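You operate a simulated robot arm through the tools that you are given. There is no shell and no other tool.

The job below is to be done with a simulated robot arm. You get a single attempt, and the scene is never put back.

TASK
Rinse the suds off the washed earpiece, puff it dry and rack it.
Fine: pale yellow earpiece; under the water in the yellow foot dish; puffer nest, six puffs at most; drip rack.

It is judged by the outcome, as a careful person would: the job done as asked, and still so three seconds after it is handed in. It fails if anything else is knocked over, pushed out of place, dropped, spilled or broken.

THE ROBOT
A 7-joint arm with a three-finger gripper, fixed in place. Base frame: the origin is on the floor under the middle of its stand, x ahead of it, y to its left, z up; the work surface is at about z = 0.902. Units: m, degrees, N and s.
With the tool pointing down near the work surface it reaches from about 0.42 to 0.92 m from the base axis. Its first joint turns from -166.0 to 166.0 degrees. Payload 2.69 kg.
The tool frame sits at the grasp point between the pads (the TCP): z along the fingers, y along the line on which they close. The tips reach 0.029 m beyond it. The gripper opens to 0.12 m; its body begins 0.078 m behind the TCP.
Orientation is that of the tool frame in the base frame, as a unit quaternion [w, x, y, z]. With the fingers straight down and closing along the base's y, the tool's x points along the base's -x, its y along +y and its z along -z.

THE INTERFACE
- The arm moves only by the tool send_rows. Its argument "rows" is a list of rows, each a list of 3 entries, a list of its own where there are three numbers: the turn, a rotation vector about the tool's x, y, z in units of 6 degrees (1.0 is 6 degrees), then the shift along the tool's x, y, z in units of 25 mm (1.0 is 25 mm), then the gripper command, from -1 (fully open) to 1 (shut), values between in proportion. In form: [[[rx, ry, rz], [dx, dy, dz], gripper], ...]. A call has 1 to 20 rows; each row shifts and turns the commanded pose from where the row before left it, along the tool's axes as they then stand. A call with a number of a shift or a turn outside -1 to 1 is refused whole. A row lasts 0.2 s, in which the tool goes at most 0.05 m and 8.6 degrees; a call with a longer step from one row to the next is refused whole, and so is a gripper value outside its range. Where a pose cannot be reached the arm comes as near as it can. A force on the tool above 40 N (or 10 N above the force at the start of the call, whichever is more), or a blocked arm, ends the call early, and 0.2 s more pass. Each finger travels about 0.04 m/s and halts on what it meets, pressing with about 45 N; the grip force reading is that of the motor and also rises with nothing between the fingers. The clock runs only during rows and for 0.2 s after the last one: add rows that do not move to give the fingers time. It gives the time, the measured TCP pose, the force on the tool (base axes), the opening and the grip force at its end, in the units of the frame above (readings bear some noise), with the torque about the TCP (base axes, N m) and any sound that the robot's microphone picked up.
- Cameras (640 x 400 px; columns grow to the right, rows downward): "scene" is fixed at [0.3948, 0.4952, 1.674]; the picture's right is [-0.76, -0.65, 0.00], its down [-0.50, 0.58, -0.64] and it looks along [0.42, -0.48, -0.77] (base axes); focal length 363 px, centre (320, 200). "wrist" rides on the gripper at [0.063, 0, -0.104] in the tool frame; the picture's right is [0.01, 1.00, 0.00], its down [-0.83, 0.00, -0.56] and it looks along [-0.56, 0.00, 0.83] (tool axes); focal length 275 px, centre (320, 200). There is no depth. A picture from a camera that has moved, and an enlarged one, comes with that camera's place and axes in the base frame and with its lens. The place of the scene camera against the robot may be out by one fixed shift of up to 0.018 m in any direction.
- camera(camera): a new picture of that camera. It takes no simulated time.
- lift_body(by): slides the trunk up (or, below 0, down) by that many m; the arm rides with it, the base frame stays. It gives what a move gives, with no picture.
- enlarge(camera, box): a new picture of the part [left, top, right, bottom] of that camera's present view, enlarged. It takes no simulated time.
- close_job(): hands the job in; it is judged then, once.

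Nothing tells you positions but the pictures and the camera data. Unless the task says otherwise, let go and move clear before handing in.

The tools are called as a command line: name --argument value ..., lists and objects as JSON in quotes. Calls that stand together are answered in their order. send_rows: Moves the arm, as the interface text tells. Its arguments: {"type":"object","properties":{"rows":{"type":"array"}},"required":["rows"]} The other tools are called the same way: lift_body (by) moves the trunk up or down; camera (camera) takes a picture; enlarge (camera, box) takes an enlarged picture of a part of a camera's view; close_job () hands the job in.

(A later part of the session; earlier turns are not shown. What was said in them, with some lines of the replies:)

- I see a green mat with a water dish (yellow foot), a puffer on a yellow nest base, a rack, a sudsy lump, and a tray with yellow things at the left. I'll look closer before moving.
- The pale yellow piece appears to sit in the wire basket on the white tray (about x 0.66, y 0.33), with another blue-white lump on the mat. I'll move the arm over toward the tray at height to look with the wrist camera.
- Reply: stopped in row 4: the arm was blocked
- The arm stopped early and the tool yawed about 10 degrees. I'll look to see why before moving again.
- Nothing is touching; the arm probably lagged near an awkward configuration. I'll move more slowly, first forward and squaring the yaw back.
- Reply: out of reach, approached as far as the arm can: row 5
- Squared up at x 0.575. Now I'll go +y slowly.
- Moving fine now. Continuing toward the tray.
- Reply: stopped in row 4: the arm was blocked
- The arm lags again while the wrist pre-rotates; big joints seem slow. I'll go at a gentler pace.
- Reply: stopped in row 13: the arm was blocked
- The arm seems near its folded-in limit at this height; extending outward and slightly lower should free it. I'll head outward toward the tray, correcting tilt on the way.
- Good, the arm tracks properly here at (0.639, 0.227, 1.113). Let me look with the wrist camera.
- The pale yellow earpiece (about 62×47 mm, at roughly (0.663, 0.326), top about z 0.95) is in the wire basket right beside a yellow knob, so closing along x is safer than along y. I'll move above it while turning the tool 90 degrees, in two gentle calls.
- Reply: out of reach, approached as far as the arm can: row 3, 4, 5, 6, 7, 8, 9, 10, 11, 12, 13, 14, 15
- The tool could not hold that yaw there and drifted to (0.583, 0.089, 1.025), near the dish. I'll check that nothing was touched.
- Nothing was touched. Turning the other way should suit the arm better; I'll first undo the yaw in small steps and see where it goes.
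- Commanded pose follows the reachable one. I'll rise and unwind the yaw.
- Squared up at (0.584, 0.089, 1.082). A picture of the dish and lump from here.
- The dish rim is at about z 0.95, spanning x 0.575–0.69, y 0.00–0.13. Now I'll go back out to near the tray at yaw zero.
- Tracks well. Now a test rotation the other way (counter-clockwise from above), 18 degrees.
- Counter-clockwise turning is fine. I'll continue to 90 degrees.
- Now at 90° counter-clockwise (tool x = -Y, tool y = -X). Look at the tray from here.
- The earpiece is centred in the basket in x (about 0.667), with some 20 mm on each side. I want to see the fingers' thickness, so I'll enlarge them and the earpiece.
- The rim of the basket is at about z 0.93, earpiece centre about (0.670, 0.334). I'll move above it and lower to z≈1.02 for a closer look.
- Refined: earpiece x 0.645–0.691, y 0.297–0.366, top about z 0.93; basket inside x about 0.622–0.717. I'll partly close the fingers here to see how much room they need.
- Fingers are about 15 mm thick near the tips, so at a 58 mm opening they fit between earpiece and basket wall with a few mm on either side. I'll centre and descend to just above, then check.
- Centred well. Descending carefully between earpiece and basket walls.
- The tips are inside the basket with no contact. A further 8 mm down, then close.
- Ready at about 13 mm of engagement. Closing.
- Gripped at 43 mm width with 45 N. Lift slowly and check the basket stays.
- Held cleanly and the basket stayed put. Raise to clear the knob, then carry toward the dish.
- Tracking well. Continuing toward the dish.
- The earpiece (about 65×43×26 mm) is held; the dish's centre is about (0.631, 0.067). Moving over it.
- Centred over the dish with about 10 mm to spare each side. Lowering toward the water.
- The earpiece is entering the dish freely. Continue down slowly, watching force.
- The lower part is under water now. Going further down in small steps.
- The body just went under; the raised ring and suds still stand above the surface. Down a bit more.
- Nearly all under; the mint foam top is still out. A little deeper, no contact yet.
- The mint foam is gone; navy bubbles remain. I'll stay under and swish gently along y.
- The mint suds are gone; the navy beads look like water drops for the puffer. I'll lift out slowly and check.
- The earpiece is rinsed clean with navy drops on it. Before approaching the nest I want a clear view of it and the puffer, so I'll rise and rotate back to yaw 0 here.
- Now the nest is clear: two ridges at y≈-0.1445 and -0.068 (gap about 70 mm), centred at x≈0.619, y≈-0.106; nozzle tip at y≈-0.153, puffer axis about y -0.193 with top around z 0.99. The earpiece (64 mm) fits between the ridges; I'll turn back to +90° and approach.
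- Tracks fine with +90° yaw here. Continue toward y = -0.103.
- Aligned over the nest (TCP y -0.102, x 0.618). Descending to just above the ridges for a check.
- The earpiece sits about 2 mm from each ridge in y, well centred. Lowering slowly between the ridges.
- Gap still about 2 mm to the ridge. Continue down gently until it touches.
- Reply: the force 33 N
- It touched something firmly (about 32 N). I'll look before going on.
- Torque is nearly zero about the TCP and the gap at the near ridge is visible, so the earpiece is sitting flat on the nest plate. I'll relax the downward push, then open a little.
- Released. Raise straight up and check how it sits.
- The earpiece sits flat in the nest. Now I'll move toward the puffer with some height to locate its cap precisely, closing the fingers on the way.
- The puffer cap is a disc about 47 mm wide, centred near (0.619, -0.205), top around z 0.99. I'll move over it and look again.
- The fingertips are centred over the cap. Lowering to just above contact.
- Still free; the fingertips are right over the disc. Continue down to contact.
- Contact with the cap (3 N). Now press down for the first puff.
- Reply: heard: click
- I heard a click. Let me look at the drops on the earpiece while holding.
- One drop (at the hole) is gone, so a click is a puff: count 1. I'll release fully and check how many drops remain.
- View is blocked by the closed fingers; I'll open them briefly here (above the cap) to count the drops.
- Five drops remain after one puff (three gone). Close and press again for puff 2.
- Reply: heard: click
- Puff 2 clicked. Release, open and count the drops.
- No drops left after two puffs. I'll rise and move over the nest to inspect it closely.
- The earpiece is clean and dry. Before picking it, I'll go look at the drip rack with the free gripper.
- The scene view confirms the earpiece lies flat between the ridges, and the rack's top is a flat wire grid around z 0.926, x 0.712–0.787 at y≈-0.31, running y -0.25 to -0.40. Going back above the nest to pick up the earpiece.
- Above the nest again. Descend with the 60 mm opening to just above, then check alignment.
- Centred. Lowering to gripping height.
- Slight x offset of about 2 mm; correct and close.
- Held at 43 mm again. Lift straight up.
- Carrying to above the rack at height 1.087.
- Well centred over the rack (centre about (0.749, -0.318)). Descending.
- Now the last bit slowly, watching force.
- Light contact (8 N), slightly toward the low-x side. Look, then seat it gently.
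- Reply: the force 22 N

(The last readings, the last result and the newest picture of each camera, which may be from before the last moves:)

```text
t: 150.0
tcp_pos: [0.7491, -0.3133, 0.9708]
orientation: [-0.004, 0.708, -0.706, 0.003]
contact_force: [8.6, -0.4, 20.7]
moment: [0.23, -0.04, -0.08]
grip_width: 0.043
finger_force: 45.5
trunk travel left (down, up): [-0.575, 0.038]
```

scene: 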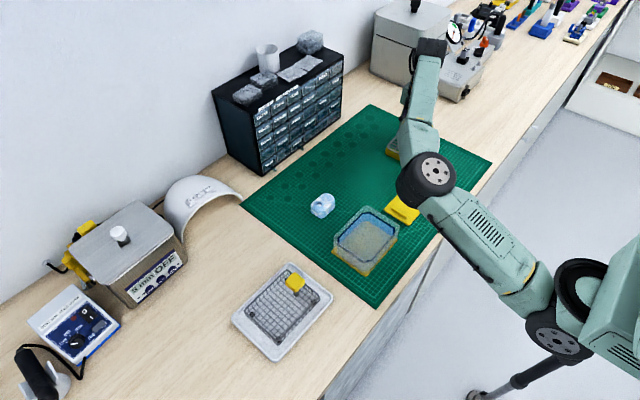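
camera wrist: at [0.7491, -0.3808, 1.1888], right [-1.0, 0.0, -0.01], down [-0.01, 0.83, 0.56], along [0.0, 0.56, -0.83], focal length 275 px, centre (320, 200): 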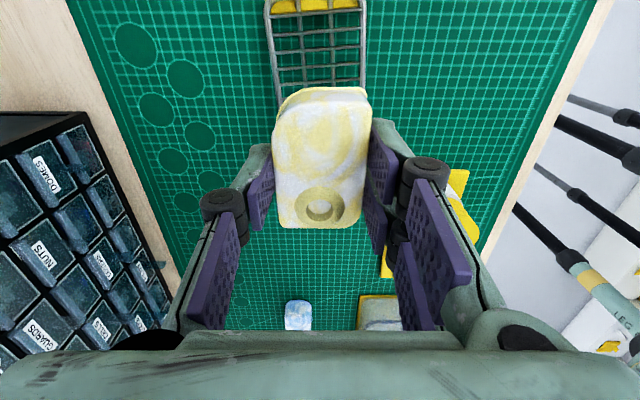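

Seated. Relax the push and open the fingers a little.

send_rows --rows '[[[0, 0, 0], [0, 0, -0.07], 0.5], [[0, 0, 0], [0, 0, 0], 0.5], [[0, 0, 0], [0, 0, 0], 0.26], [[0, 0, 0], [0, 0, 0], 0.2], [[0, 0, 0], [0, 0, 0], 0.12], [[0, 0, 0], [0, 0, 0], 0.08], [[0, 0, 0], [0, 0, 0], 0.08]]'

enlarge --camera "wrist" --box '[200, 0, 440, 260]'

```text
t: 151.6
tcp_pos: [0.7484, -0.3153, 0.9708]
orientation: [0.003, -0.707, 0.707, -0.001]
contact_force: [0.5, -0.4, 0.1]
moment: [-0.03, 0.02, -0.01]
grip_width: 0.0551
finger_force: 0.0
trunk travel left (down, up): [-0.575, 0.038]
```

```text
1.54 times, centred on (320, 130) of wrist
camera zoom: at [0.7491, -0.3778, 1.0743], right [-1.0, 0.0, -0.01], down [-0.01, 0.83, 0.56], along [0.0, 0.56, -0.83], focal length 424 px, centre (320, 308)
```

zoom: 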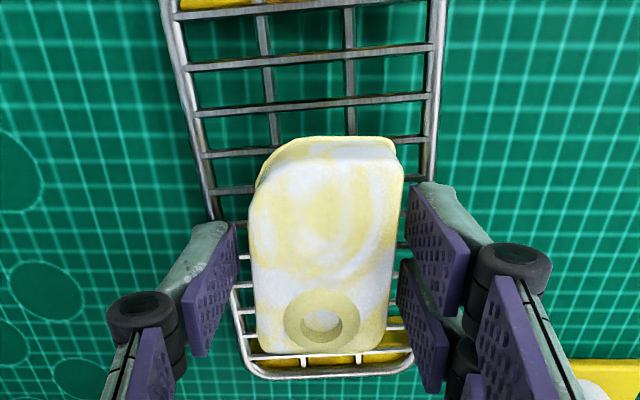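

Released and it stays put on the rack. Raise straight up, slowly.

send_rows --rows '[[[0, 0, 0], [0, 0, -0.1], 0.08], [[0, 0, 0], [0, 0, -0.2], 0.08], [[0, 0, 0], [0, 0, -0.3], 0.08], [[0, 0, 0], [0, 0, -0.3], 0.08], [[0, 0, 0], [0, 0, -0.3], 0.08], [[0, 0, 0], [0, 0, -0.3], 0.08], [[0, 0, 0], [0, 0, -0.3], 0.08], [[0, 0, 0], [0, 0, -0.3], 0.08], [[0, 0, 0], [0, 0, -0.3], 0.08], [[0, 0, 0], [0, 0, -0.3], 0.08], [[0, 0, 0], [0, 0, -0.3], 0.08], [[0, 0, 0], [0, 0, -0.3], 0.08], [[0, 0, 0], [0, 0, -0.3], 0.08], [[0, 0, 0], [0, 0, -0.3], 0.08], [[0, 0, 0], [0, 0, -0.3], 0.08], [[0, 0, 0], [0, 0, 0], 0.08]]'

camera --camera "wrist"

enlarge --camera "wrist" --box '[220, 0, 420, 200]'

camera --camera "scene"

```text
t: 155.0
tcp_pos: [0.7479, -0.3148, 1.0745]
orientation: [-0.003, 0.707, -0.707, 0.0]
contact_force: [0.1, -0.6, -0.6]
moment: [0.0, 0.03, -0.01]
grip_width: 0.0551
finger_force: 0.1
trunk travel left (down, up): [-0.575, 0.038]
```

```text
taken
camera wrist: at [0.7479, -0.3789, 1.1784], right [-1.0, 0.0, -0.01], down [-0.01, 0.83, 0.56], along [0.0, 0.56, -0.83], focal length 275 px, centre (320, 200)
```

wrist: 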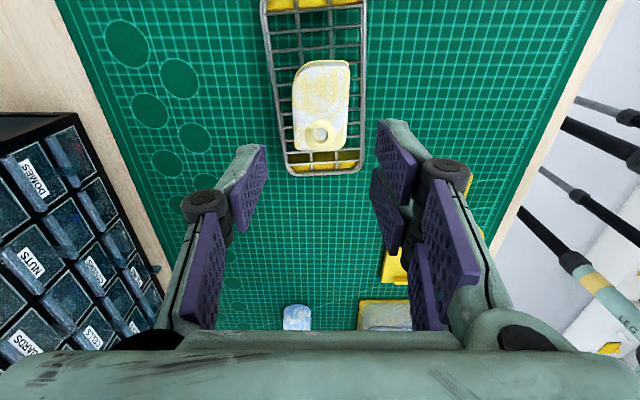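

```text
2.00 times, centred on (320, 100) of wrist
camera zoom: at [0.7479, -0.3789, 1.1784], right [-1.0, 0.0, -0.01], down [-0.01, 0.83, 0.56], along [0.0, 0.56, -0.83], focal length 551 px, centre (320, 400)
```

zoom: 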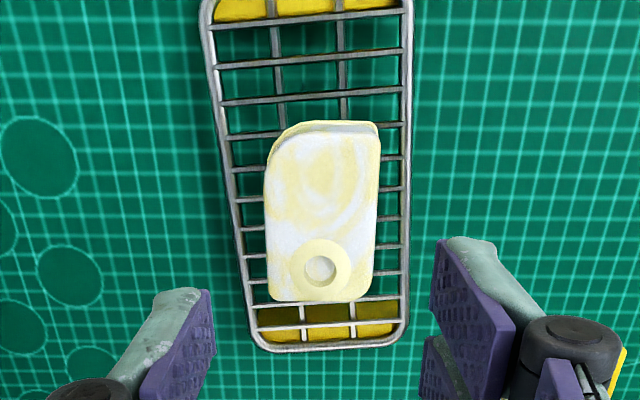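

```text
taken
```

scene: 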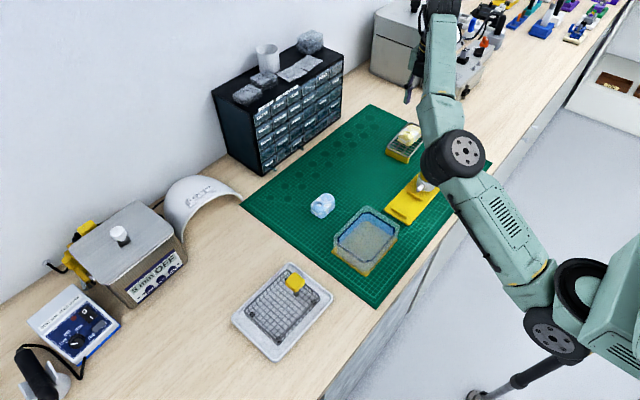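

The earpiece lies flat in the middle of the drip rack, and everything else looks in place. I'll back off a little farther and take a final check.

send_rows --rows '[[[0, 0, 0], [0, 0, -0.2], 0.08], [[0, 0, 0], [0, 0, -0.2], 0.08], [[0, 0, 0], [0, 0.2, -0.2], 0.08], [[0, 0, 0], [-0.2, 0.2, 0], 0.08], [[0, 0, 0], [-0.2, 0.2, 0], 0.08], [[0, 0, 0], [-0.2, 0.2, 0], 0.08], [[0, 0, 0], [-0.2, 0.2, 0], 0.08], [[0, 0, 0], [-0.2, 0.2, 0], 0.08], [[0, 0, 0], [-0.2, 0.2, 0], 0.08], [[0, 0, 0], [0, 0, 0], 0.08], [[0, 0, 0], [0, 0, 0], 0.08]]'

camera --camera "scene"

enlarge --camera "scene" --box '[300, 110, 450, 270]'

camera --camera "wrist"

```text
t: 157.4
tcp_pos: [0.7125, -0.2827, 1.0901]
orientation: [0.003, -0.707, 0.707, 0.0]
contact_force: [-0.4, 0.1, 0.1]
moment: [-0.01, -0.01, 0.0]
grip_width: 0.0552
finger_force: 0.1
trunk travel left (down, up): [-0.575, 0.038]
```

```text
taken
```

scene: 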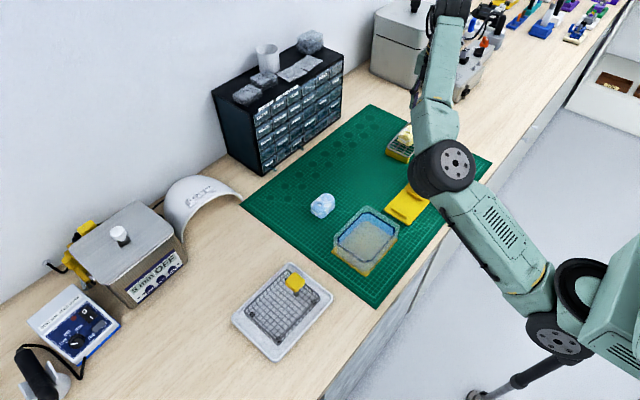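

```text
2.50 times, centred on (375, 190) of scene
camera zoom: at [0.3948, 0.4952, 1.674], right [-0.76, -0.65, 0.0], down [-0.5, 0.58, -0.64], along [0.42, -0.48, -0.77], focal length 906 px, centre (182, 225)
```

zoom: 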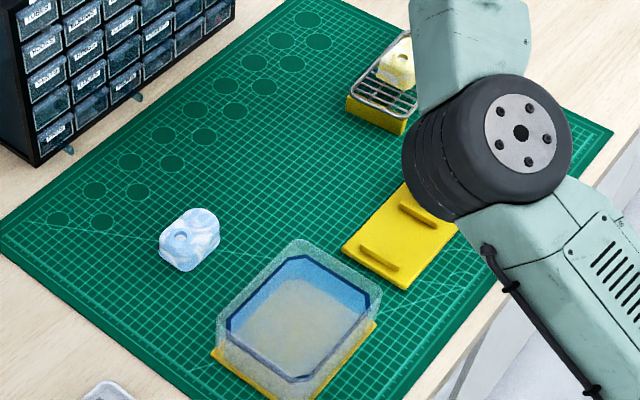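

```text
taken
camera wrist: at [0.7132, -0.3476, 1.1935], right [-1.0, 0.0, -0.01], down [-0.01, 0.83, 0.56], along [0.0, 0.56, -0.83], focal length 275 px, centre (320, 200)
```

wrist: 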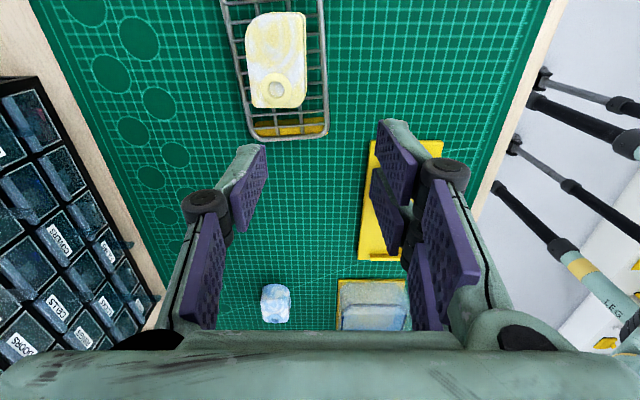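

The pale yellow earpiece is rinsed, dry after two puffs, and lying flat on the drip rack. The dish, nest, tray, and blue-white piece are where they were, and the gripper is clear, so I'm handing in.

close_job

```text
The job is handed in.
```

The pale yellow earpiece is rinsed, dried and lying flat in the middle of the drip rack, and the job is handed in. No result has come back yet.

- **Rinse:** I lowered it fully under the water in the yellow foot dish and swished it gently. The mint suds came off and stayed off.
- **Dry:** It took two of the six allowed puffs. The last close-up showed no drops left on the top or around the hole.
- **Rack:** I let go of it there and backed the gripper away. It had not moved in the last pictures.

In the last pictures the water dish, the tray with its basket, the blue-white piece and the nest plate looked in place. The arm hid the puffer in those last pictures, but it looked fine in the earlier ones. Early on the arm stopped or drifted a few times because it could not hold certain positions, and it touched nothing when it did.
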